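You operate a simulated robot arm through the tools that you are given. There is no shell and no other tool.

The job below is to be done with a simulated two-armed robot. You get a single attempt, and the scene is never put back.

Task
Level the cradle by both spirit levels and lock the wheels again.
Fine: each bubble between its bold marks; the silver wheel moves the silver level, the gold wheel the gold one.

The check looks at the end state, three seconds after you hand in, the way a careful person would. Anything else that was tipped, shoved, dropped, spilled or broken makes it a failure.

Robot
Two 7-joint arms with fingered hands on one trunk that stands fixed in place. Base frame: the origin is at the foot of the trunk, x ahead of it, y to its left, z up; the work surface is at about z = 0.824. Units: m, degrees, N and s.
The left shoulder is at [0.06, 0.177, 0.9], the right one opposite. Each reaches about 1 m from its shoulder. Payload 4 kg a hand.
The TCP of each hand is the grasp point between the finger pads, 0.037 m short of the fingertips. In the tool frame z runs along the fingers and y along their closing line. The gripper opens to 0.124 m; its body begins 0.043 m behind the TCP. The gripper is a hand of 3 fingers: y runs from the thumb to the fingers, the wrist lies at [-0.015, -0.108, -0.202] in the tool frame.
Orientation is that of the tool frame in the base frame, as a unit quaternion [x, y, z, w]. With the fingers straight down and the wrist toward the robot, the tool's x, y and z point along [0, 1, 0], [1, 0, 0] and [0, 0, -1] of the base frame.

Tools
- The arms move only by the tool play_rows. It takes "left_steps", "right_steps" or both (then of equal length, played together; a hand with none holds still); each is a list of rows, each a list of 6 numbers: the shift along the tool's x, y, z in units of 40 mm (1.0 is 40 mm), then the turn, a rotation vector about the tool's x, y, z in units of 4 degrees (1.0 is 4 degrees). In form: [[dx, dy, dz, ax, ay, az], ...]. A call has 1 to 20 rows; each row shifts and turns the commanded pose from where the row before left it, along the tool's axes as they then stand. A call with a number of a shift or a turn outside -1 to 1 is refused whole. Rows are played at 5 a second. More than 0.05 m and 8.6 degrees between two rows, and nothing of the call is played. A pose out of reach is approached as far as the arm can. The call stops where the force on the tool passes 40 N (or 10 N more than at its start, if that is more) or the arm is blocked; 0.2 s more then pass. In this call time passes only in rows, and 0.2 s behind the last. The reply holds the time, the measured pose of the TCP, the force on the tool along the base axes, the opening and the grip force, in the units named above and with some noise, with the torque about the TCP (base axes, N m) and any sound that the robot's microphone picked up.
- Cameras (640 x 400 px; columns grow to the right, rows downward): "scene" is now at [0.0511, 0.0203, 1.5506]; the picture's right is [0.24, -0.97, 0.00], its down [-0.64, -0.16, -0.75] and it looks along [0.73, 0.18, -0.66] (base axes); focal length 313 px, centre (320, 200). "left" rides on the left gripper at [-0.064, -0.076, -0.136] in its tool frame; the picture's right is [-0.84, -0.26, 0.48], its down [0.48, -0.76, 0.43] and it looks along [0.26, 0.60, 0.76] (tool axes); focal length 256 px, centre (320, 200). "right" rides on the right gripper at [0.064, -0.076, -0.137] in its tool frame; the picture's right is [-0.84, 0.26, -0.48], its down [-0.48, -0.76, 0.43] and it looks along [-0.26, 0.60, 0.76] (tool axes); focal length 256 px, centre (320, 200). There is no depth. A picture from a camera that has moved, and an enlarged one, comes with that camera's place and axes in the base frame and with its lens.
- get_image(camera): a new picture of that camera. No time passes.
- lift_body(by): slides the trunk up (or, below 0, down) by that many m; the arms and the scene camera ride with it, the base frame stays. It gives what a move gives, with no picture.
- move_fingers(index, middle, thumb_bend, thumb_turn, hand): sets how far each is bent, from 0 (flat) to 1 (curled in); at 0.3 the hand is open as for a grip, at 0.7 the pads meet at the TCP. One left out holds its place. A second passes; each finger stops where it meets its share of the squeeze, and holds until it gets a number again. It is the only way to open and close the hand. It gives what a move gives, with no picture; readings hold the bend of each and the force on the fingers (four entries, about 0 where the hand has none), thumb and palm. thumb_turn goes from beside the hand (0) to across from the fingers (1), as for a grip.
- aim_head(pan, tilt): turns the head with the scene camera to pan (to the left, within 86 degrees either way) and tilt (down, from -29 to 69), counted from straight ahead of the robot. It gives what a move gives.
- enlarge(camera, box): a new picture of the part [left, top, right, bottom] of that camera's present view, enlarged. No time passes.
- finish_job(): hands the job in; it is judged then, once.

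Nothing tells you positions but the pictures and the camera data. Unless the task says otherwise, let go and move clear before handing in.

The tools are called after ">>>" as name(argument=value, ...) on one line, values as JSON. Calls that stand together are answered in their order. play_rows: Moves the arms, as the interface text tells. Its arguments: {"type":"object","properties":{"left_steps":{"type":"array"},"right_steps":{"type":"array"}},"required":[]} The other tools are called the same way: lift_body (by) moves the trunk up or down; move_fingers (index, middle, thumb_bend, thumb_turn, hand) moves the fingers one by one; aim_head (pan, tilt) turns the head that bears the scene camera; get_image (camera) takes a picture; enlarge (camera, box) takes an enlarged picture of a part of a camera's view; finish_job () hands the job in.

At the start:

```text
time_s: 0.0
left_position: [0.6148, 0.3764, 1.1202]
left_tcp_rot: [0.707, 0.707, -0.001, 0.0]
left_wrist_force: [-0.5, 0.5, 0.7]
left_wrist_torque: [0.0, 0.03, -0.03]
left_grip_width: 0.1235
left_finger_force: 0.1
left_shape: jaw
left_bend: [0.3, 0.3, 0.3, 0.98]
left_finger forces: [0.0, 0.0, 0.0, 0.1, 0.1, 0.0]
right_position: [0.5871, -0.141, 1.1721]
right_tcp_rot: [0.706, 0.708, 0.001, -0.001]
right_wrist_force: [1.0, -0.3, 0.4]
right_wrist_torque: [0.01, 0.0, 0.03]
right_grip_width: 0.1237
right_finger_force: 0.0
right_shape: jaw
right_bend: [0.3, 0.3, 0.3, 0.98]
right_finger forces: [0.0, 0.1, 0.1, 0.0, 0.0, 0.0]
trunk travel left (down, up): [-0.425, 0.165]
head pan, tilt (commanded): [14.2, 41.5]
```

scene: 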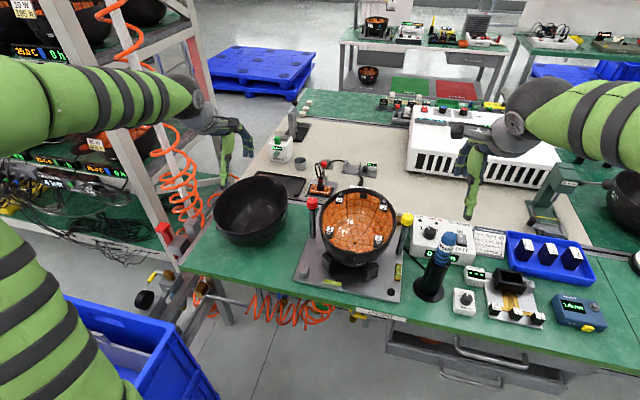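
right: 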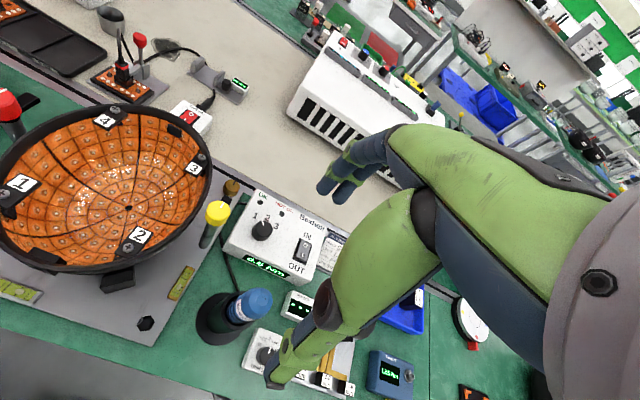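
left: 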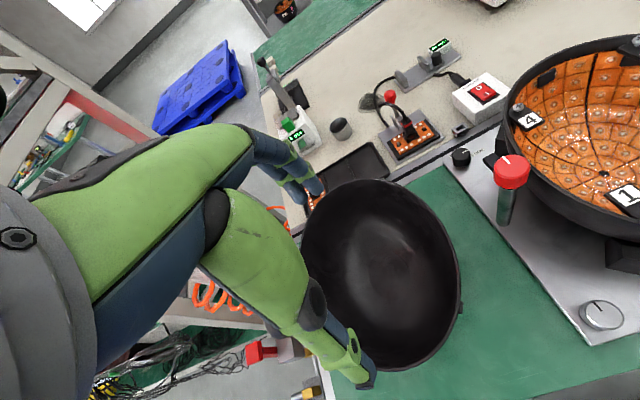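

I see a workbench with a black bowl lined with orange tiles sitting in a cradle on a grey plate, with knobs and spirit levels on the plate. I'll enlarge views to find the wheels, locks and levels before moving anything.

>>> enlarge(camera="scene", box=[270, 170, 430, 310])

>>> enlarge(camera="left", box=[440, 100, 640, 400])

>>> enlarge(camera="right", box=[0, 80, 260, 370])

```text
2.86 times, centred on (350, 240) of scene
camera zoom: at [0.0511, 0.0203, 1.5506], right [0.24, -0.97, 0.0], down [-0.64, -0.16, -0.75], along [0.73, 0.18, -0.66], focal length 895 px, centre (234, 86)
```

zoom: 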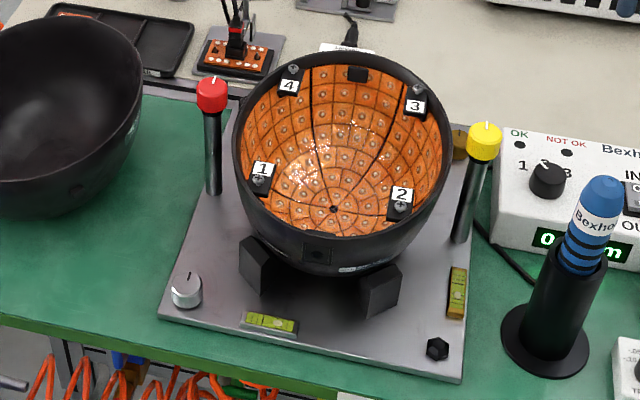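

```text
1.33 times, centred on (540, 250) of left
camera zoom: at [0.5382, 0.3115, 1.2562], right [-0.26, -0.84, -0.48], down [-0.76, 0.48, -0.43], along [0.6, 0.26, -0.76], focal length 341 px, centre (27, 133)
```

zoom: 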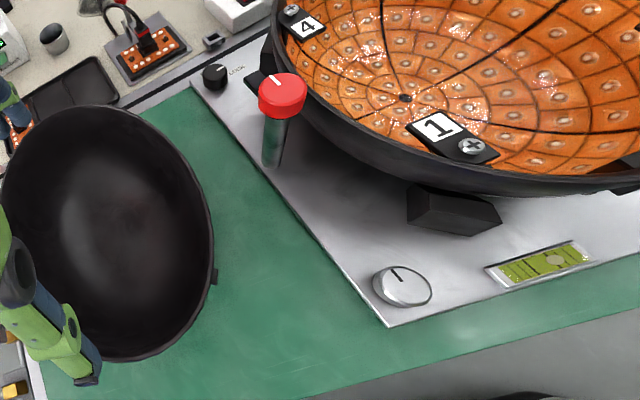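

```text
1.38 times, centred on (130, 225) of right
camera zoom: at [0.5127, -0.0794, 1.3091], right [0.26, -0.84, 0.48], down [-0.76, -0.48, -0.44], along [0.6, -0.25, -0.76], focal length 353 px, centre (582, 166)
```

zoom: 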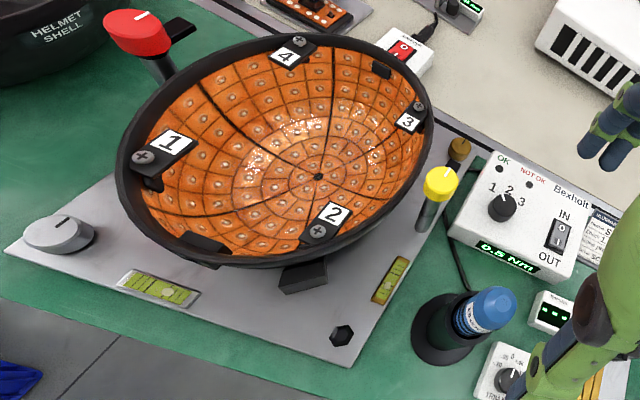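

The plate carries a silver wheel (front left), a gold wheel (back right), a small black knob marked LOCK (back left), a silver level (front) and a gold level (right). I'll zoom in tighter on each one to read its state.

>>> enlarge(camera="scene", box=[300, 260, 360, 300])

>>> enlarge(camera="scene", box=[370, 200, 430, 300])

>>> enlarge(camera="left", box=[430, 130, 530, 190])

>>> enlarge(camera="scene", box=[290, 180, 350, 220])

>>> enlarge(camera="right", box=[170, 160, 260, 340])

>>> enlarge(camera="right", box=[0, 230, 100, 330])

```text
10.00 times, centred on (330, 280) of scene
camera zoom: at [0.0511, 0.0203, 1.5506], right [0.24, -0.97, 0.0], down [-0.64, -0.16, -0.75], along [0.73, 0.18, -0.66], focal length 3134 px, centre (220, -600)
```

zoom: 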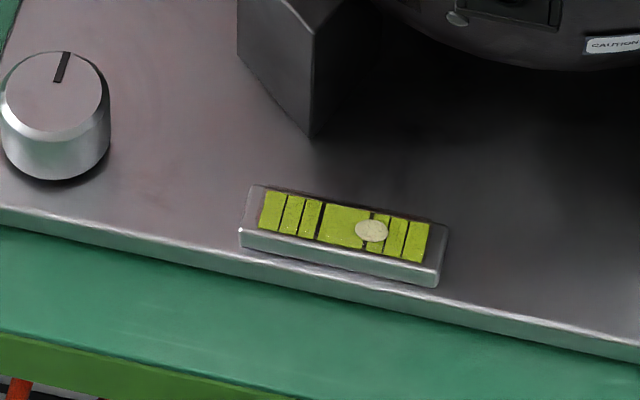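

```text
4.00 times, centred on (400, 250) of scene
camera zoom: at [0.0511, 0.0203, 1.5506], right [0.24, -0.97, 0.0], down [-0.64, -0.16, -0.75], along [0.73, 0.18, -0.66], focal length 1254 px, centre (0, 0)
```

zoom: 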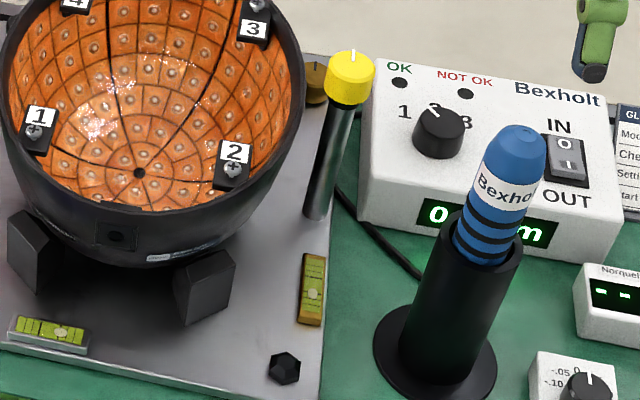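

```text
6.40 times, centred on (480, 160) of left
camera zoom: at [0.5382, 0.3115, 1.2562], right [-0.26, -0.84, -0.48], down [-0.76, 0.48, -0.43], along [0.6, 0.26, -0.76], focal length 1638 px, centre (-704, 456)
```

zoom: 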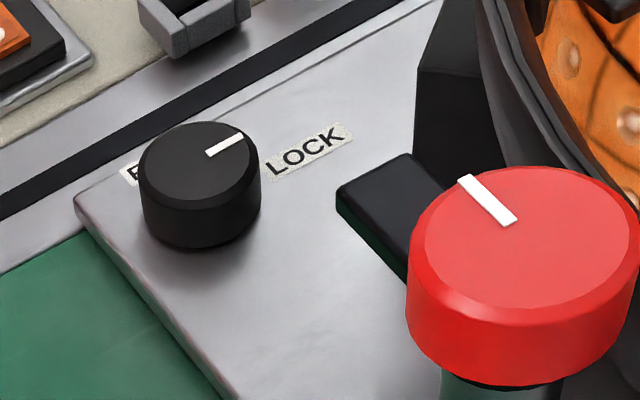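

```text
10.00 times, centred on (320, 200) of scene
camera zoom: at [0.0511, 0.0203, 1.5506], right [0.24, -0.97, 0.0], down [-0.64, -0.16, -0.75], along [0.73, 0.18, -0.66], focal length 3134 px, centre (320, 200)
```

zoom: 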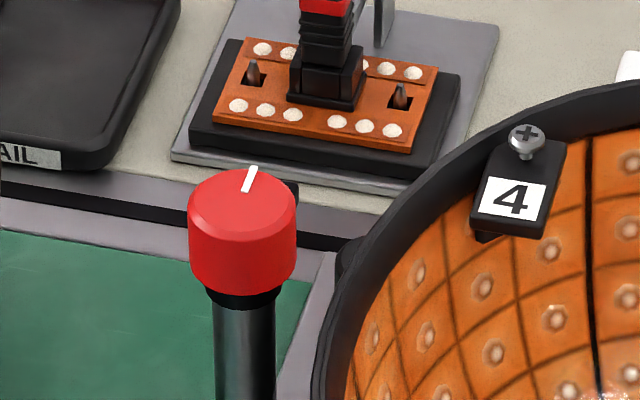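

```text
2.22 times, centred on (215, 250) of right
camera zoom: at [0.5127, -0.0794, 1.3091], right [0.26, -0.84, 0.48], down [-0.76, -0.48, -0.44], along [0.6, -0.25, -0.76], focal length 569 px, centre (553, 89)
```

zoom: 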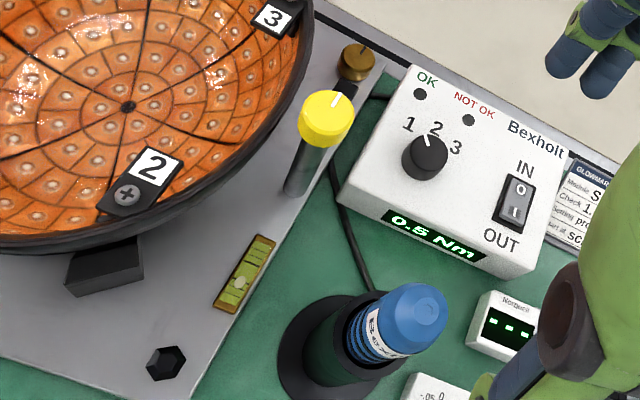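

```text
4.00 times, centred on (50, 280) of right
camera zoom: at [0.5127, -0.0794, 1.3091], right [0.26, -0.84, 0.48], down [-0.76, -0.48, -0.44], along [0.6, -0.25, -0.76], focal length 1024 px, centre (1400, -120)
```

zoom: 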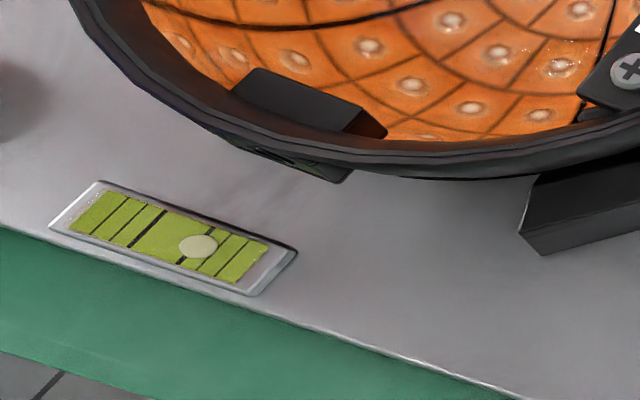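

The lock knob's white line points at LOCK, so the wheels are locked now. The silver bubble sits across its right-hand bold mark. I'll zoom on the gold level, the gold wheel and the lock labels.

>>> enlarge(camera="scene", box=[430, 258, 460, 288])

>>> enlarge(camera="scene", box=[380, 255, 420, 285])

>>> enlarge(camera="right", box=[165, 245, 215, 345])

>>> enlarge(camera="right", box=[190, 160, 270, 260])

>>> enlarge(camera="left", box=[560, 260, 640, 340])

```text
13.33 times, centred on (445, 273) of scene
camera zoom: at [0.0511, 0.0203, 1.5506], right [0.24, -0.97, 0.0], down [-0.64, -0.16, -0.75], along [0.73, 0.18, -0.66], focal length 4178 px, centre (-1347, -773)
```

zoom: 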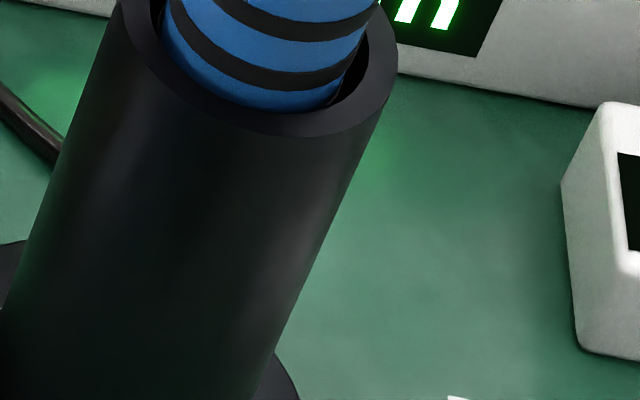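

```text
13.33 times, centred on (400, 270) of scene
camera zoom: at [0.0511, 0.0203, 1.5506], right [0.24, -0.97, 0.0], down [-0.64, -0.16, -0.75], along [0.73, 0.18, -0.66], focal length 4178 px, centre (-747, -733)
```

zoom: 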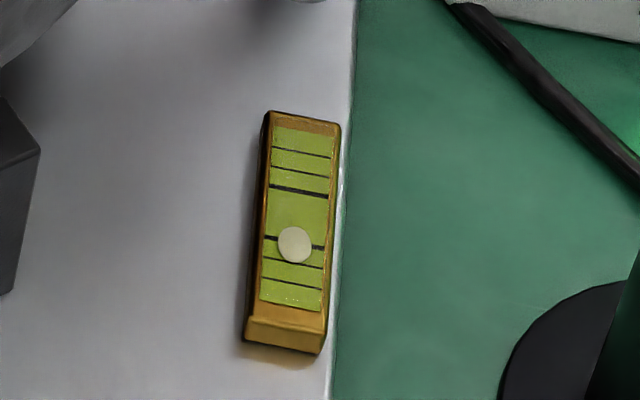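

```text
4.00 times, centred on (190, 295) of right
camera zoom: at [0.5127, -0.0794, 1.3091], right [0.26, -0.84, 0.48], down [-0.76, -0.48, -0.44], along [0.6, -0.25, -0.76], focal length 1024 px, centre (840, -180)
```

zoom: 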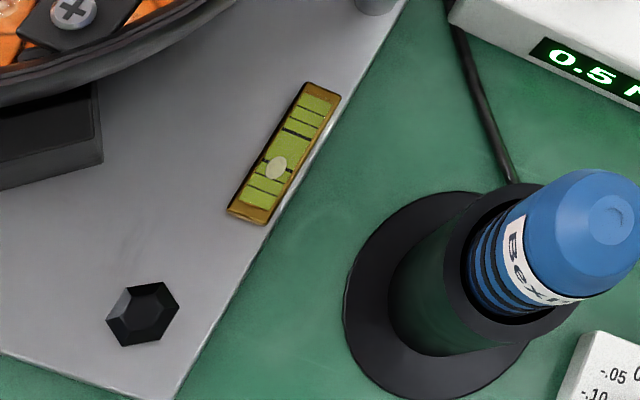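

```text
4.00 times, centred on (230, 210) of right
camera zoom: at [0.5127, -0.0794, 1.3091], right [0.26, -0.84, 0.48], down [-0.76, -0.48, -0.44], along [0.6, -0.25, -0.76], focal length 1024 px, centre (680, 160)
```

zoom: 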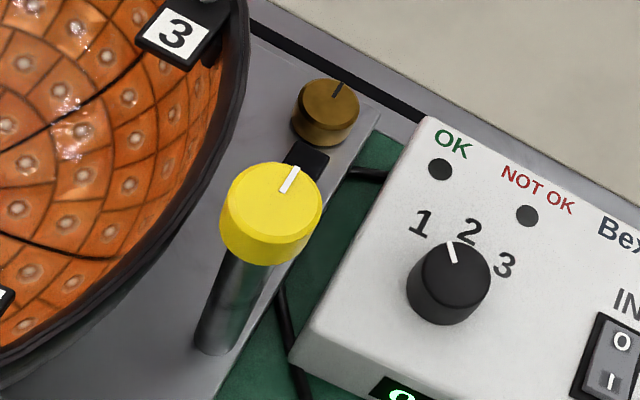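

```text
5.00 times, centred on (600, 300) of left
camera zoom: at [0.5382, 0.3115, 1.2562], right [-0.26, -0.84, -0.48], down [-0.76, 0.48, -0.43], along [0.6, 0.26, -0.76], focal length 1280 px, centre (-1080, -300)
```

zoom: 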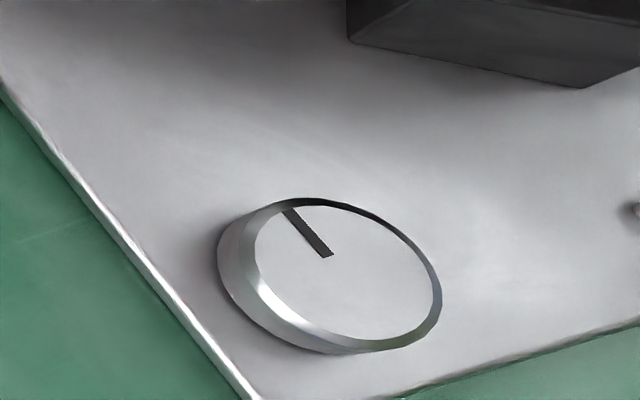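

Both bubbles straddle a bold mark (silver: right side; gold: near side), and the two post knobs have small clamp arms at about z 0.96 that I must keep clear of. I'll look at the hands' shape and the space around the bench to plan a safe approach.

>>> enlarge(camera="scene", box=[180, 60, 280, 200])

>>> enlarge(camera="scene", box=[430, 70, 570, 230])

>>> enlarge(camera="left", box=[180, 100, 400, 400])

>>> enlarge(camera="right", box=[240, 100, 560, 400])

```text
2.86 times, centred on (230, 130) of scene
camera zoom: at [0.0511, 0.0203, 1.5506], right [0.24, -0.97, 0.0], down [-0.64, -0.16, -0.75], along [0.73, 0.18, -0.66], focal length 895 px, centre (577, 400)
```

zoom: 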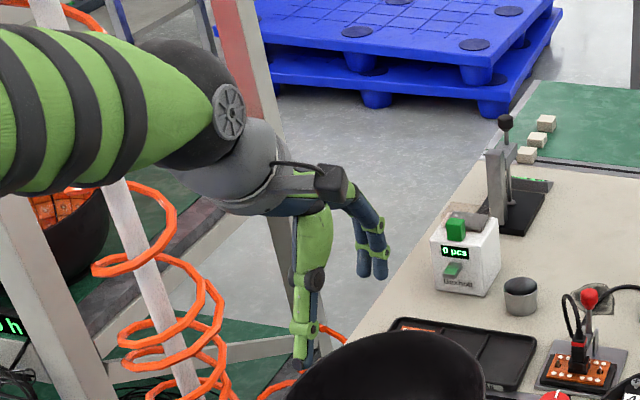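

```text
2.50 times, centred on (500, 150) of scene
camera zoom: at [0.0511, 0.0203, 1.5506], right [0.24, -0.97, 0.0], down [-0.64, -0.16, -0.75], along [0.73, 0.18, -0.66], focal length 784 px, centre (-130, 325)
```

zoom: 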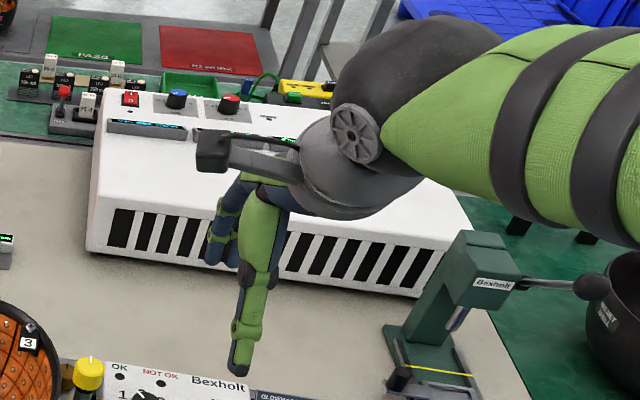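

```text
1.33 times, centred on (290, 250) of left
camera zoom: at [0.5382, 0.3115, 1.2562], right [-0.26, -0.84, -0.48], down [-0.76, 0.48, -0.43], along [0.6, 0.26, -0.76], focal length 341 px, centre (360, 133)
```

zoom: 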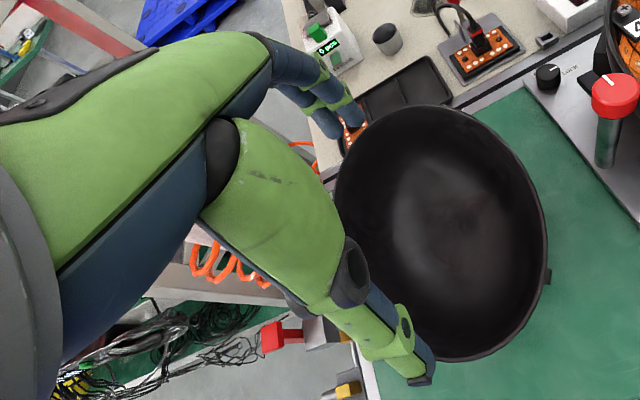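

```text
1.33 times, centred on (400, 250) of right
camera zoom: at [0.5127, -0.0794, 1.3091], right [0.26, -0.84, 0.48], down [-0.76, -0.48, -0.44], along [0.6, -0.25, -0.76], focal length 341 px, centre (213, 133)
```

zoom: 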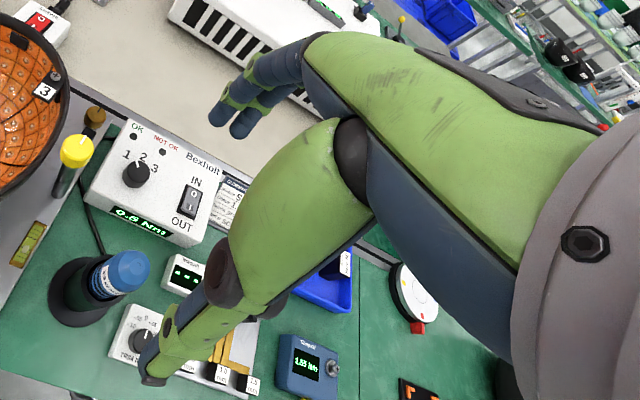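

The hand is a three-finger one: the thumb is on the near side and two fingers on the far side. First I'll pre-shape the left fingers in free air and see how the opening and pad positions look from the hand camera.

>>> move_fingers(hand="left", index=0.52, middle=0.52, thumb_bend=0.52, thumb_turn=1.0)

>>> get_image(camera="left")

>>> enlarge(camera="scene", box=[180, 60, 280, 200])

```text
time_s: 1.0
left_position: [0.6151, 0.3755, 1.1194]
left_tcp_rot: [0.708, 0.707, 0.0, -0.001]
left_wrist_force: [0.3, -0.1, -0.5]
left_wrist_torque: [0.0, 0.03, 0.02]
left_grip_width: 0.0563
left_finger_force: 0.0
left_shape: fingers
left_bend: [0.52, 0.52, 0.52, 1.0]
left_finger forces: [0.1, 0.0, 0.0, 0.0, 0.0, 0.0]
right_position: [0.5881, -0.1423, 1.1731]
right_tcp_rot: [0.706, 0.708, 0.0, -0.001]
right_wrist_force: [1.4, 1.1, 0.2]
right_wrist_torque: [0.01, 0.01, 0.0]
right_grip_width: 0.1235
right_finger_force: 0.0
right_shape: jaw
right_bend: [0.3, 0.3, 0.3, 0.98]
right_finger forces: [0.0, 0.1, 0.0, 0.0, 0.1, 0.0]
trunk travel left (down, up): [-0.425, 0.165]
head pan, tilt (commanded): [14.2, 41.5]
```

```text
taken
camera left: at [0.5382, 0.3115, 1.2562], right [-0.26, -0.84, -0.48], down [-0.76, 0.48, -0.43], along [0.6, 0.26, -0.76], focal length 256 px, centre (320, 200)
```

left: 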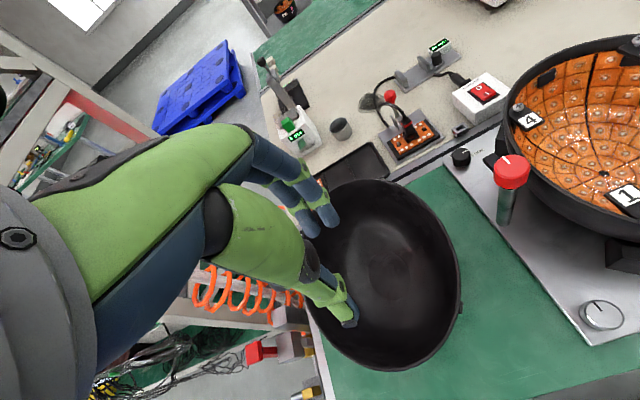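

```text
2.86 times, centred on (230, 130) of scene
camera zoom: at [0.0511, 0.0203, 1.5506], right [0.24, -0.97, 0.0], down [-0.64, -0.16, -0.75], along [0.73, 0.18, -0.66], focal length 895 px, centre (577, 400)
```

zoom: 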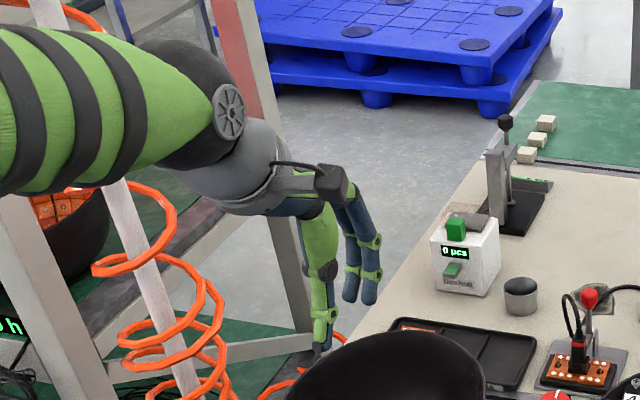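

The pre-shape gives a 56 mm opening, so I need about 0.6 to grip the ~30 mm knobs. The lock knob is at about (0.782, 0.19) and points toward -y. I'll yaw the left hand so its wrist stays outboard of the red post, then bring it over the knob at a safe height.

>>> play_rows(left_steps=[[0, 0, 0, 0, 0, 1], [0, 0, 0, 0, 0, 1], [0, 0, 0, 0, 0, 1], [0, 0, 0, 0, 0, 1], [0, 0, 0, 0, 0, 1], [0, 0, 0, 0, 0, 1], [0, 0, 0, 0, 0, 1], [0, 0, 0, 0, 0, 1], [0, 0, 0, 0, 0, 1], [0, 0, 0, 0, 0, 1], [0, 0, 0, 0, 0, 1], [0, 0, 0, 0, 0, 1], [0, 0, 0, 0, 0, 1], [0, 0, 0, 0, 0, 1], [0, 0, 0, 0, 0, 1]])

>>> get_image(camera="scene")

>>> get_image(camera="left")

```text
time_s: 4.2
left_position: [0.6154, 0.3764, 1.1192]
left_tcp_rot: [0.966, 0.258, -0.001, 0.0]
left_wrist_force: [-0.2, -0.8, -0.2]
left_wrist_torque: [0.01, 0.0, -0.02]
left_grip_width: 0.0563
left_finger_force: 0.0
left_shape: fingers
left_bend: [0.52, 0.52, 0.52, 1.0]
left_finger forces: [0.0, 0.1, 0.0, 0.1, 0.1, 0.0]
right_position: [0.5887, -0.1416, 1.172]
right_tcp_rot: [0.707, 0.707, 0.001, 0.0]
right_wrist_force: [0.5, -0.3, 0.2]
right_wrist_torque: [-0.01, -0.01, 0.0]
right_grip_width: 0.1237
right_finger_force: 0.1
right_shape: jaw
right_bend: [0.3, 0.3, 0.3, 0.98]
right_finger forces: [0.0, 0.0, 0.0, 0.0, 0.0, 0.0]
trunk travel left (down, up): [-0.425, 0.165]
head pan, tilt (commanded): [14.2, 41.5]
```

```text
taken
camera scene: at [0.0513, 0.0204, 1.5506], right [0.24, -0.97, 0.0], down [-0.64, -0.16, -0.75], along [0.73, 0.18, -0.66], focal length 313 px, centre (320, 200)
```

scene: 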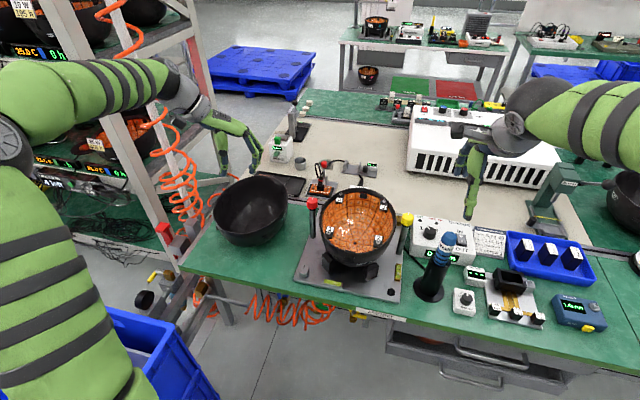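

```text
taken
camera left: at [0.5214, 0.4097, 1.2558], right [-0.85, -0.2, -0.48], down [0.04, 0.9, -0.43], along [0.52, -0.39, -0.76], focal length 256 px, centre (320, 200)
```

left: 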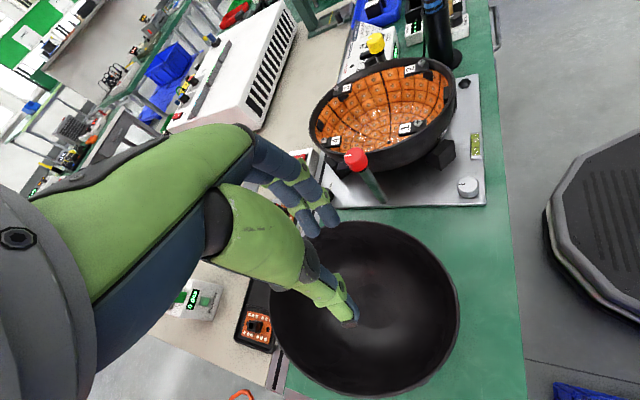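

The rotation worked and the hand is still well above everything. Now I'll translate it over the lock knob at about z 1.06, tips above the red post's top.

>>> play_rows(left_steps=[[0.16, 0.76, 0, 0, 0, 0], [0.16, 0.76, 0, 0, 0, 0], [0.16, 0.76, 0, 0, 0, 0], [0.16, 0.76, 0, 0, 0, 0], [0.16, 0.76, 0, 0, 0, 0], [0.16, 0.76, 0.3, 0, 0, 0], [0.16, 0.76, 0.3, 0, 0, 0], [0.16, 0.76, 0.3, 0, 0, 0]])

>>> get_image(camera="scene")

>>> get_image(camera="left")

>>> get_image(camera="right")

```text
time_s: 6.0
left_position: [0.781, 0.1907, 1.0829]
left_tcp_rot: [0.966, 0.259, 0.001, -0.001]
left_wrist_force: [0.8, 0.2, -0.2]
left_wrist_torque: [0.01, -0.05, 0.0]
left_grip_width: 0.0558
left_finger_force: 0.0
left_shape: fingers
left_bend: [0.52, 0.52, 0.52, 1.0]
left_finger forces: [0.0, 0.1, 0.1, 0.0, 0.1, 0.0]
right_position: [0.5889, -0.1423, 1.1728]
right_tcp_rot: [0.707, 0.707, 0.0, 0.0]
right_wrist_force: [0.1, 0.2, 0.2]
right_wrist_torque: [-0.01, -0.01, 0.04]
right_grip_width: 0.1236
right_finger_force: 0.1
right_shape: jaw
right_bend: [0.3, 0.3, 0.3, 0.98]
right_finger forces: [0.1, 0.0, 0.0, 0.1, 0.0, 0.0]
trunk travel left (down, up): [-0.425, 0.165]
head pan, tilt (commanded): [14.2, 41.5]
```

```text
taken
camera scene: at [0.0517, 0.0199, 1.5506], right [0.24, -0.97, 0.0], down [-0.64, -0.16, -0.75], along [0.73, 0.18, -0.66], focal length 313 px, centre (320, 200)
```

scene: 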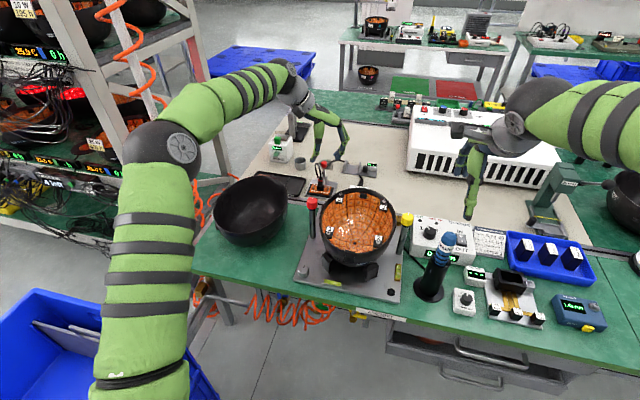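

```text
taken
camera left: at [0.687, 0.2237, 1.2191], right [-0.85, -0.2, -0.48], down [0.04, 0.9, -0.43], along [0.52, -0.39, -0.76], focal length 256 px, centre (320, 200)
```

left: 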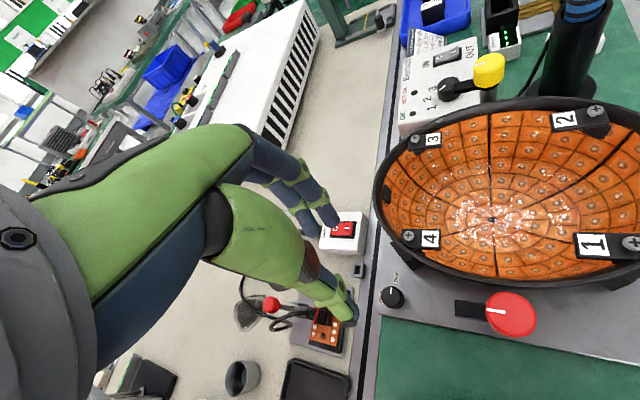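

```text
taken
camera right: at [0.5134, -0.0797, 1.3088], right [0.26, -0.84, 0.48], down [-0.76, -0.48, -0.44], along [0.6, -0.25, -0.76], focal length 256 px, centre (320, 200)
```

right: 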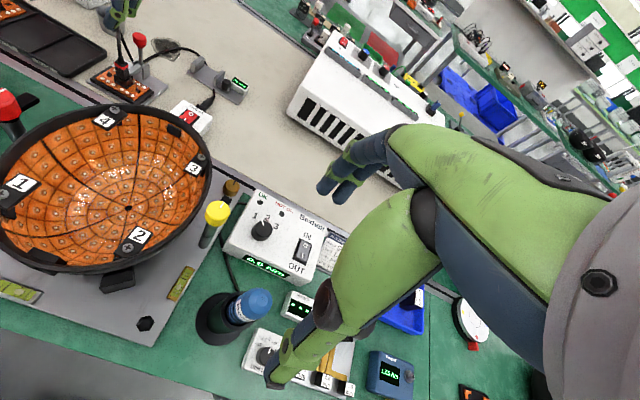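

The lock knob lines up nearly under the TCP (about 4 mm off in x) and the clamp arm of the red post ends near x 0.706, well clear. I'll correct and descend to just above the knob.

>>> play_rows(left_steps=[[0.09, 0.05, 0.9, 0, 0, 0], [0, 0, 0.95, 0, 0, 0], [0, 0, 0.95, 0, 0, 0], [0, 0, 0.9, 0, 0, 0]])

>>> get_image(camera="left")

>>> enlarge(camera="scene", box=[250, 100, 410, 240])

>>> enlarge(camera="right", box=[0, 0, 240, 150])

```text
time_s: 7.0
left_position: [0.787, 0.192, 0.9362]
left_tcp_rot: [0.966, 0.26, 0.0, 0.001]
left_wrist_force: [0.4, 0.8, 0.3]
left_wrist_torque: [0.0, -0.01, 0.0]
left_grip_width: 0.0563
left_finger_force: 0.0
left_shape: fingers
left_bend: [0.52, 0.52, 0.52, 1.0]
left_finger forces: [0.1, 0.1, 0.0, 0.0, 0.1, 0.1]
right_position: [0.5879, -0.1419, 1.1717]
right_tcp_rot: [0.707, 0.708, 0.001, 0.0]
right_wrist_force: [0.2, 0.8, 0.1]
right_wrist_torque: [-0.02, 0.01, 0.0]
right_grip_width: 0.1237
right_finger_force: 0.0
right_shape: jaw
right_bend: [0.3, 0.3, 0.3, 0.98]
right_finger forces: [0.0, 0.0, 0.1, 0.1, 0.0, 0.1]
trunk travel left (down, up): [-0.425, 0.165]
head pan, tilt (commanded): [14.2, 41.5]
```

```text
taken
camera left: at [0.6919, 0.2258, 1.0719], right [-0.85, -0.2, -0.48], down [0.04, 0.9, -0.43], along [0.52, -0.39, -0.76], focal length 256 px, centre (320, 200)
```

left: 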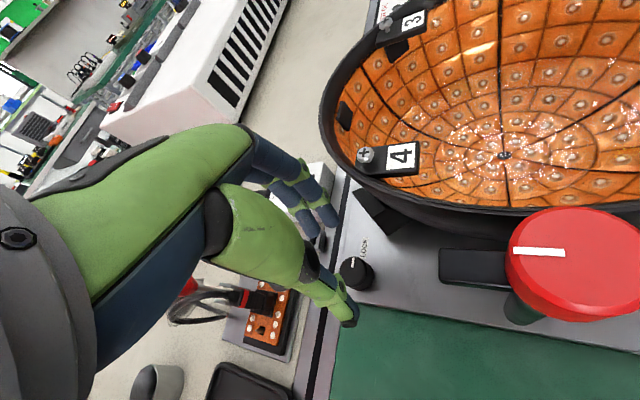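

```text
2.86 times, centred on (330, 170) of scene
camera zoom: at [0.0516, 0.0205, 1.5507], right [0.24, -0.97, 0.0], down [-0.64, -0.16, -0.75], along [0.73, 0.18, -0.66], focal length 895 px, centre (291, 286)
```

zoom: 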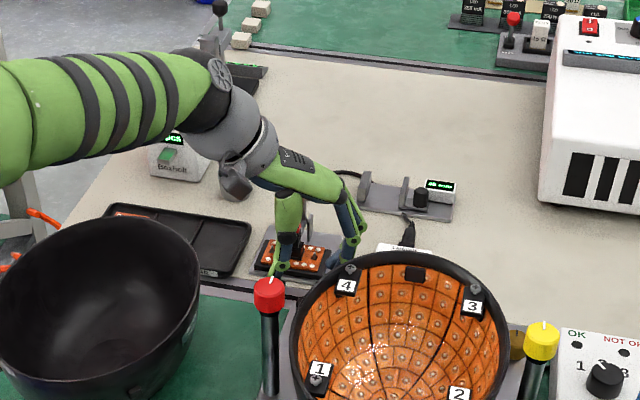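

```text
2.67 times, centred on (120, 75) of right
camera zoom: at [0.5132, -0.0792, 1.3089], right [0.26, -0.84, 0.48], down [-0.76, -0.48, -0.44], along [0.6, -0.25, -0.76], focal length 683 px, centre (853, 533)
```

zoom: 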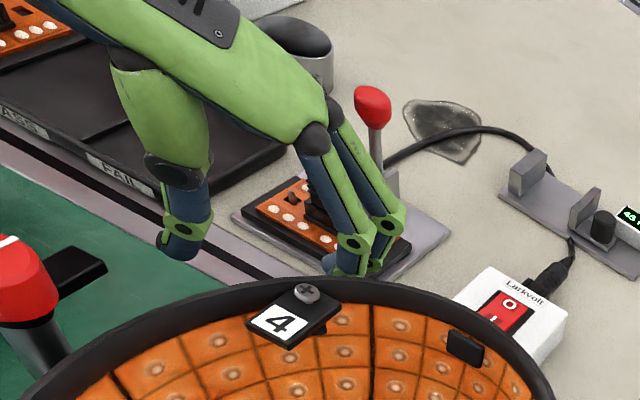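

The hand is now just above the knob, seen between the thumb and the fingers. I'll zoom to refine the alignment.

>>> enlarge(camera="left", box=[270, 170, 430, 330])

```text
2.50 times, centred on (350, 250) of left
camera zoom: at [0.6919, 0.2258, 1.0719], right [-0.85, -0.2, -0.48], down [0.04, 0.9, -0.43], along [0.52, -0.39, -0.76], focal length 640 px, centre (245, 75)
```

zoom: 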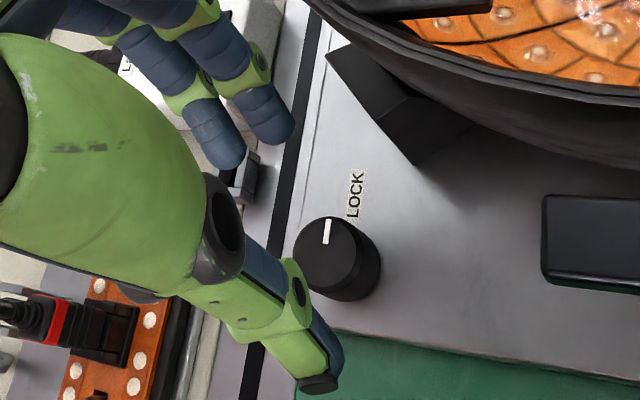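

The knob is centred within about 2 mm. I'll nudge and lower so the finger tips come down around it without touching the plate.

>>> play_rows(left_steps=[[-0.05, 0.05, 0.4, 0, 0, 0], [0, 0, 0.4, 0, 0, 0], [0, 0, 0.3, 0, 0, 0]])

>>> enlarge(camera="left", box=[240, 150, 420, 350])

>>> enlarge(camera="right", box=[0, 0, 140, 90])

>>> enlarge(camera="scene", box=[280, 130, 380, 220])

```text
time_s: 7.8
left_position: [0.7851, 0.1887, 0.8932]
left_tcp_rot: [0.966, 0.259, 0.001, -0.001]
left_wrist_force: [0.5, 0.0, -0.1]
left_wrist_torque: [0.01, -0.01, 0.0]
left_grip_width: 0.0561
left_finger_force: 0.2
left_shape: fingers
left_bend: [0.52, 0.52, 0.52, 1.0]
left_finger forces: [0.0, 0.0, 0.0, 0.1, 0.0, 0.0]
right_position: [0.5884, -0.1413, 1.173]
right_tcp_rot: [0.706, 0.708, 0.0, -0.001]
right_wrist_force: [-0.2, 0.2, -0.1]
right_wrist_torque: [0.0, 0.03, 0.0]
right_grip_width: 0.1236
right_finger_force: 0.1
right_shape: jaw
right_bend: [0.3, 0.3, 0.3, 0.98]
right_finger forces: [0.1, 0.1, 0.0, 0.0, 0.1, 0.1]
trunk travel left (down, up): [-0.425, 0.165]
head pan, tilt (commanded): [14.2, 41.5]
```

```text
2.00 times, centred on (330, 250) of left
camera zoom: at [0.6895, 0.2226, 1.0286], right [-0.85, -0.2, -0.48], down [0.04, 0.9, -0.43], along [0.52, -0.39, -0.76], focal length 512 px, centre (300, 100)
```

zoom: 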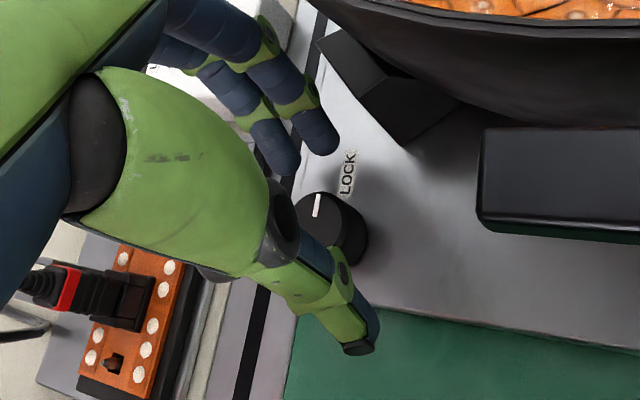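

```text
4.44 times, centred on (70, 45) of right
camera zoom: at [0.5128, -0.0794, 1.309], right [0.26, -0.84, 0.48], down [-0.76, -0.48, -0.44], along [0.6, -0.25, -0.76], focal length 1138 px, centre (1431, 889)
```

zoom: 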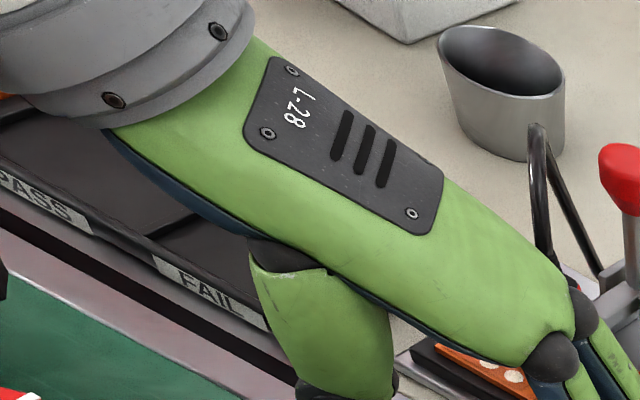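

```text
4.44 times, centred on (330, 175) of scene
camera zoom: at [0.0512, 0.0203, 1.5507], right [0.24, -0.97, 0.0], down [-0.64, -0.16, -0.75], along [0.73, 0.18, -0.66], focal length 1393 px, centre (276, 311)
```

zoom: 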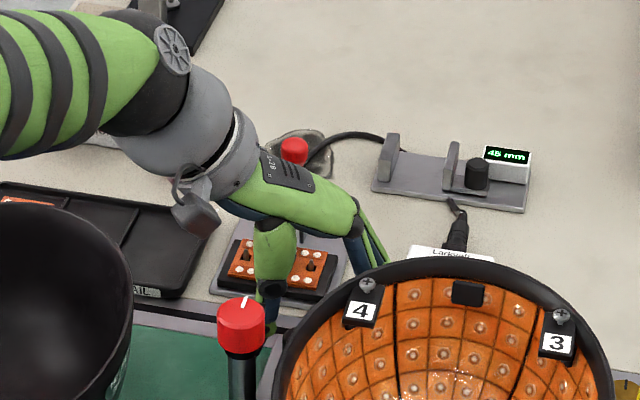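

The thumb and fingers straddle the knob with clearance. I'll yaw further to give room for a 45° counter-clockwise turn, then lower another centimetre in small steps while watching the force.

>>> play_rows(left_steps=[[0, 0, 0, 0, 0, 1], [0, 0, 0, 0, 0, 1], [0, 0, 0, 0, 0, 1], [0, 0, 0, 0, 0, 1], [0, 0, 0, 0, 0, 1], [0, 0, 0, 0, 0, 1], [0, 0, 0.07, 0, 0, 0], [0, 0, 0.07, 0, 0, 0], [0, 0, 0.07, 0, 0, 0]])

>>> enlarge(camera="left", box=[240, 150, 420, 350])

>>> get_image(camera="scene")

```text
time_s: 9.8
left_position: [0.7868, 0.189, 0.8834]
left_tcp_rot: [0.999, 0.054, 0.001, 0.001]
left_wrist_force: [10.6, 10.3, 6.8]
left_wrist_torque: [-0.34, 0.05, 0.41]
left_grip_width: 0.0494
left_finger_force: 7.5
left_shape: fingers
left_bend: [0.56, 0.52, 0.52, 1.0]
left_finger forces: [15.3, 0.0, 0.0, 0.0, 0.0, 0.1]
right_position: [0.5894, -0.1414, 1.1729]
right_tcp_rot: [0.706, 0.708, 0.0, -0.001]
right_wrist_force: [0.0, 0.0, -0.4]
right_wrist_torque: [0.0, 0.02, -0.03]
right_grip_width: 0.1234
right_finger_force: 0.2
right_shape: jaw
right_bend: [0.3, 0.3, 0.3, 0.98]
right_finger forces: [0.0, 0.0, 0.0, 0.0, 0.1, 0.1]
trunk travel left (down, up): [-0.425, 0.165]
head pan, tilt (commanded): [14.2, 41.5]
```

```text
2.00 times, centred on (330, 250) of left
camera zoom: at [0.7132, 0.2577, 1.0197], right [-0.86, 0.17, -0.48], down [0.4, 0.81, -0.43], along [0.32, -0.57, -0.76], focal length 512 px, centre (300, 100)
```

zoom: 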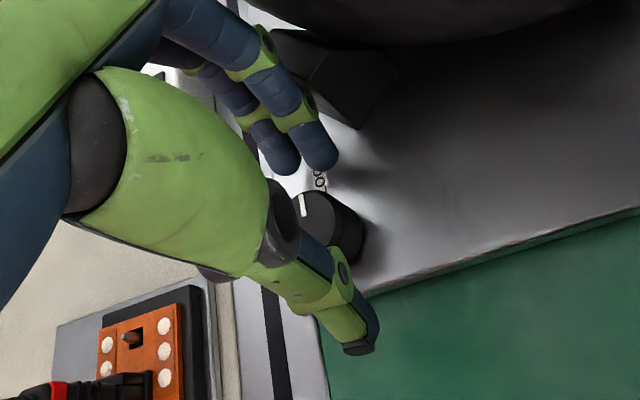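

```text
taken
camera scene: at [0.0516, 0.0211, 1.5507], right [0.25, -0.97, 0.0], down [-0.64, -0.16, -0.75], along [0.73, 0.18, -0.66], focal length 313 px, centre (320, 200)
```

scene: 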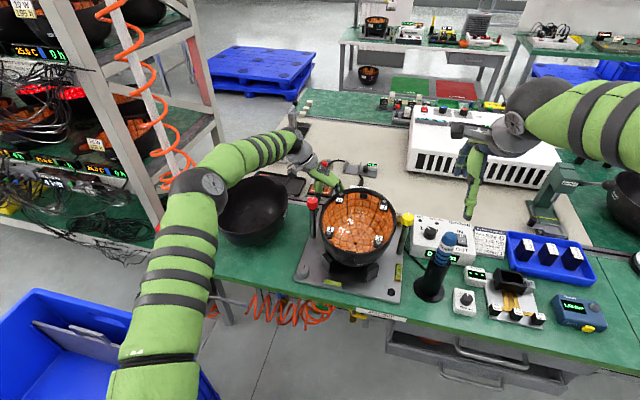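

The index finger is pressing on the black cradle block (15 N), and the left elbow runs close to the loose black bowl. I'll back off at once by reversing, then rise.

>>> play_rows(left_steps=[[0, 0, -0.1, 0, 0, -1], [0, 0, -0.2, 0, 0, -1], [0, 0, -0.3, 0, 0, -1], [0, 0, -0.5, 0, 0, -1], [0, 0, -1, 0, 0, -1], [0, 0, -1, 0, 0, -1], [0, 0, -1, 0, 0, 0]])

>>> get_image(camera="scene")

>>> get_image(camera="left")

>>> get_image(camera="right")

```text
time_s: 11.4
left_position: [0.7829, 0.1875, 1.0496]
left_tcp_rot: [0.966, 0.26, -0.001, 0.0]
left_wrist_force: [-0.5, -0.5, 0.1]
left_wrist_torque: [-0.01, -0.02, 0.03]
left_grip_width: 0.0557
left_finger_force: 0.1
left_shape: fingers
left_bend: [0.52, 0.52, 0.52, 1.0]
left_finger forces: [0.0, 0.0, 0.0, 0.0, 0.0, 0.0]
right_position: [0.5874, -0.1422, 1.1724]
right_tcp_rot: [0.707, 0.707, 0.0, 0.0]
right_wrist_force: [-0.3, 0.3, -0.4]
right_wrist_torque: [0.02, -0.05, 0.02]
right_grip_width: 0.1236
right_finger_force: 0.0
right_shape: jaw
right_bend: [0.3, 0.3, 0.3, 0.98]
right_finger forces: [0.1, 0.0, 0.0, 0.0, 0.0, 0.0]
trunk travel left (down, up): [-0.425, 0.165]
head pan, tilt (commanded): [14.2, 41.5]
```

```text
taken
camera scene: at [0.0509, 0.0201, 1.5506], right [0.24, -0.97, 0.0], down [-0.64, -0.16, -0.75], along [0.73, 0.18, -0.66], focal length 313 px, centre (320, 200)
```

scene: 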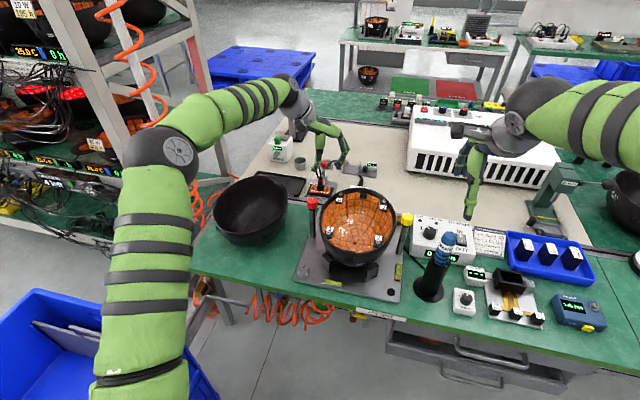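

```text
taken
camera left: at [0.6893, 0.2209, 1.1845], right [-0.85, -0.2, -0.48], down [0.04, 0.9, -0.43], along [0.52, -0.39, -0.76], focal length 256 px, centre (320, 200)
```

left: 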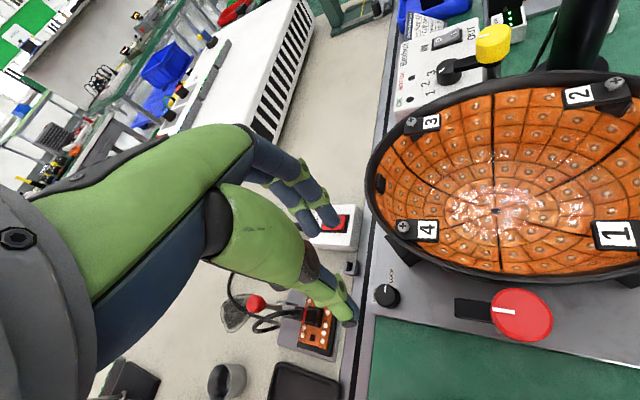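

```text
taken
camera right: at [0.5126, -0.0796, 1.3091], right [0.26, -0.84, 0.48], down [-0.76, -0.48, -0.44], along [0.6, -0.25, -0.76], focal length 256 px, centre (320, 200)
```

right: 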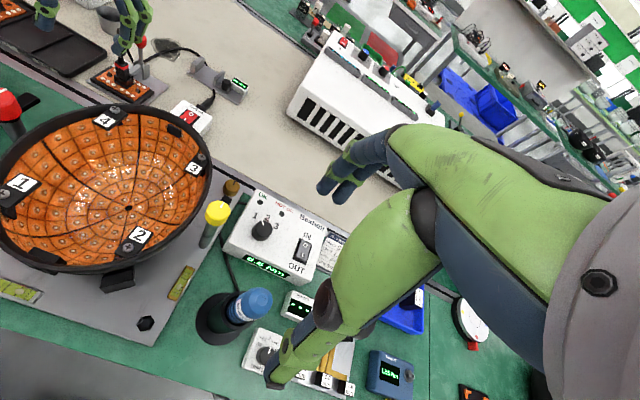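

The contact is gone and the cradle looks unchanged. I'll raise the trunk so the elbows ride well above the bowl and posts, then redo the approach with a narrower opening and a yaw range that avoids the black block.

>>> lift_body(by=0.15)

>>> move_fingers(hand="left", index=0.56, middle=0.56, thumb_bend=0.54)

>>> get_image(camera="scene")

>>> get_image(camera="left")

```text
time_s: 13.2
left_position: [0.7841, 0.1867, 1.1964]
left_tcp_rot: [0.966, 0.26, 0.0, 0.0]
left_wrist_force: [0.4, -0.3, -0.7]
left_wrist_torque: [-0.02, -0.01, 0.01]
left_grip_width: 0.0556
left_finger_force: 0.0
left_shape: fingers
left_bend: [0.52, 0.52, 0.52, 1.0]
left_finger forces: [0.0, 0.1, 0.1, 0.1, 0.1, 0.1]
right_position: [0.5871, -0.142, 1.3226]
right_tcp_rot: [0.707, 0.708, 0.001, -0.001]
right_wrist_force: [0.4, -0.6, -0.6]
right_wrist_torque: [0.01, 0.0, 0.02]
right_grip_width: 0.1237
right_finger_force: 0.1
right_shape: jaw
right_bend: [0.3, 0.3, 0.3, 0.98]
right_finger forces: [0.0, 0.0, 0.0, 0.0, 0.0, 0.0]
trunk travel left (down, up): [-0.575, 0.015]
head pan, tilt (commanded): [14.2, 41.5]
```

```text
time_s: 14.2
left_position: [0.7826, 0.1867, 1.1973]
left_tcp_rot: [0.966, 0.258, 0.0, -0.001]
left_wrist_force: [0.5, -0.3, -0.1]
left_wrist_torque: [0.02, 0.01, -0.03]
left_grip_width: 0.0471
left_finger_force: 0.0
left_shape: fingers
left_bend: [0.56, 0.56, 0.54, 1.0]
left_finger forces: [0.0, 0.1, 0.0, 0.1, 0.0, 0.1]
right_position: [0.5879, -0.1419, 1.3219]
right_tcp_rot: [0.706, 0.708, 0.0, 0.0]
right_wrist_force: [0.0, 0.0, 0.6]
right_wrist_torque: [-0.01, 0.01, -0.02]
right_grip_width: 0.1235
right_finger_force: 0.0
right_shape: jaw
right_bend: [0.3, 0.3, 0.3, 0.98]
right_finger forces: [0.0, 0.0, 0.0, 0.0, 0.0, 0.0]
trunk travel left (down, up): [-0.575, 0.015]
head pan, tilt (commanded): [14.2, 41.5]
```

```text
taken
camera scene: at [0.0511, 0.0203, 1.7006], right [0.24, -0.97, 0.0], down [-0.64, -0.16, -0.75], along [0.73, 0.18, -0.66], focal length 313 px, centre (320, 200)
```

scene: 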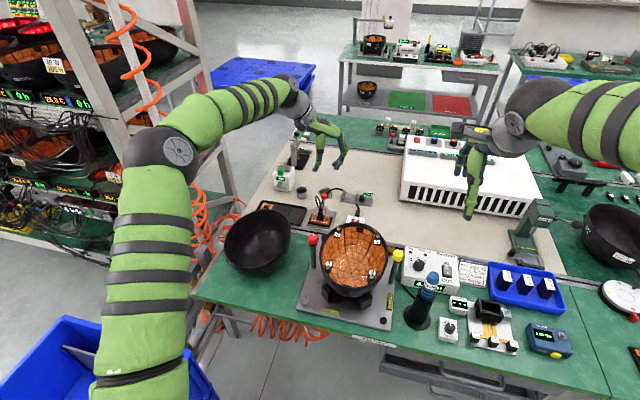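

```text
taken
camera left: at [0.6895, 0.2212, 1.3341], right [-0.85, -0.2, -0.48], down [0.04, 0.9, -0.43], along [0.52, -0.39, -0.76], focal length 256 px, centre (320, 200)
```

left: 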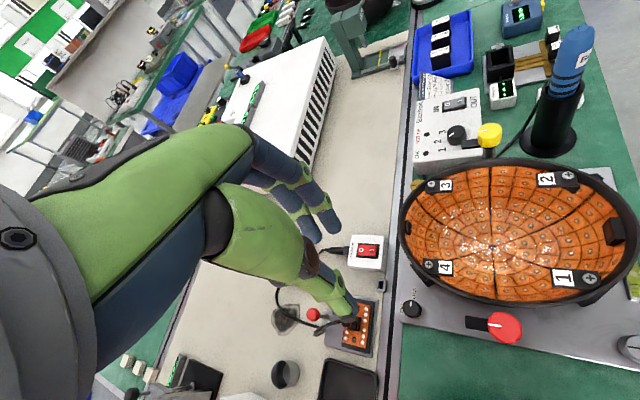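

The arm now arches well above the bowl. I'll yaw to about -68°, and come down over the lock knob again in two stages.

>>> play_rows(left_steps=[[0.05, 0, 0.9, 0, 0, 1], [0, 0, 0.95, 0, 0, 1], [0, 0, 0.95, 0, 0, 0], [0, 0, 0.95, 0, 0, 0], [0, 0, 0.95, 0, 0, 0], [0, 0, 0.95, 0, 0, 0], [0, 0, 0.95, 0, 0, 0]])

>>> enlarge(camera="left", box=[240, 150, 420, 350])

>>> get_image(camera="scene")

```text
time_s: 15.8
left_position: [0.7854, 0.1898, 0.9327]
left_tcp_rot: [0.981, 0.192, 0.0, 0.0]
left_wrist_force: [0.1, -0.9, -0.7]
left_wrist_torque: [0.0, 0.0, -0.01]
left_grip_width: 0.0467
left_finger_force: 0.0
left_shape: fingers
left_bend: [0.56, 0.56, 0.54, 1.0]
left_finger forces: [0.0, 0.0, 0.1, 0.0, 0.0, 0.1]
right_position: [0.5882, -0.1418, 1.3228]
right_tcp_rot: [0.706, 0.708, 0.0, -0.002]
right_wrist_force: [0.1, -0.3, -0.6]
right_wrist_torque: [0.01, 0.02, 0.02]
right_grip_width: 0.1238
right_finger_force: 0.1
right_shape: jaw
right_bend: [0.3, 0.3, 0.3, 0.98]
right_finger forces: [0.0, 0.0, 0.1, 0.0, 0.0, 0.1]
trunk travel left (down, up): [-0.575, 0.015]
head pan, tilt (commanded): [14.2, 41.5]
```

```text
2.00 times, centred on (330, 250) of left
camera zoom: at [0.6966, 0.2366, 1.0695], right [-0.87, -0.08, -0.48], down [0.16, 0.89, -0.43], along [0.46, -0.46, -0.76], focal length 512 px, centre (300, 100)
```

zoom: 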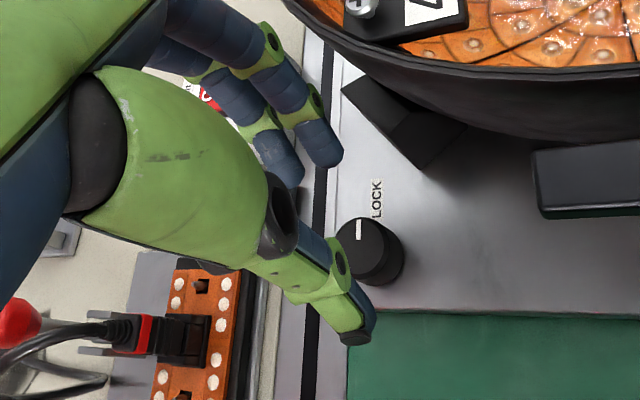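

```text
taken
camera scene: at [0.0518, 0.0205, 1.7007], right [0.24, -0.97, 0.0], down [-0.64, -0.16, -0.75], along [0.73, 0.18, -0.66], focal length 313 px, centre (320, 200)
```

scene: 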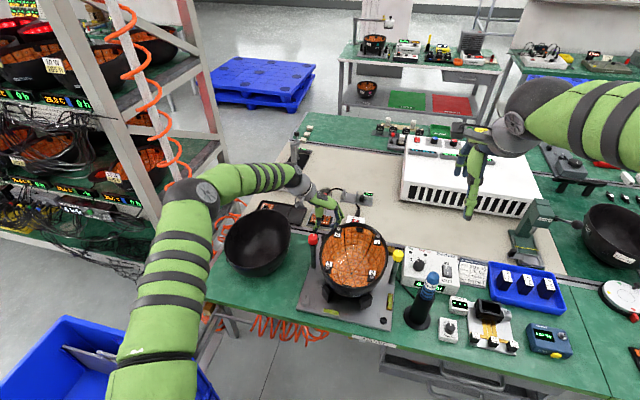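

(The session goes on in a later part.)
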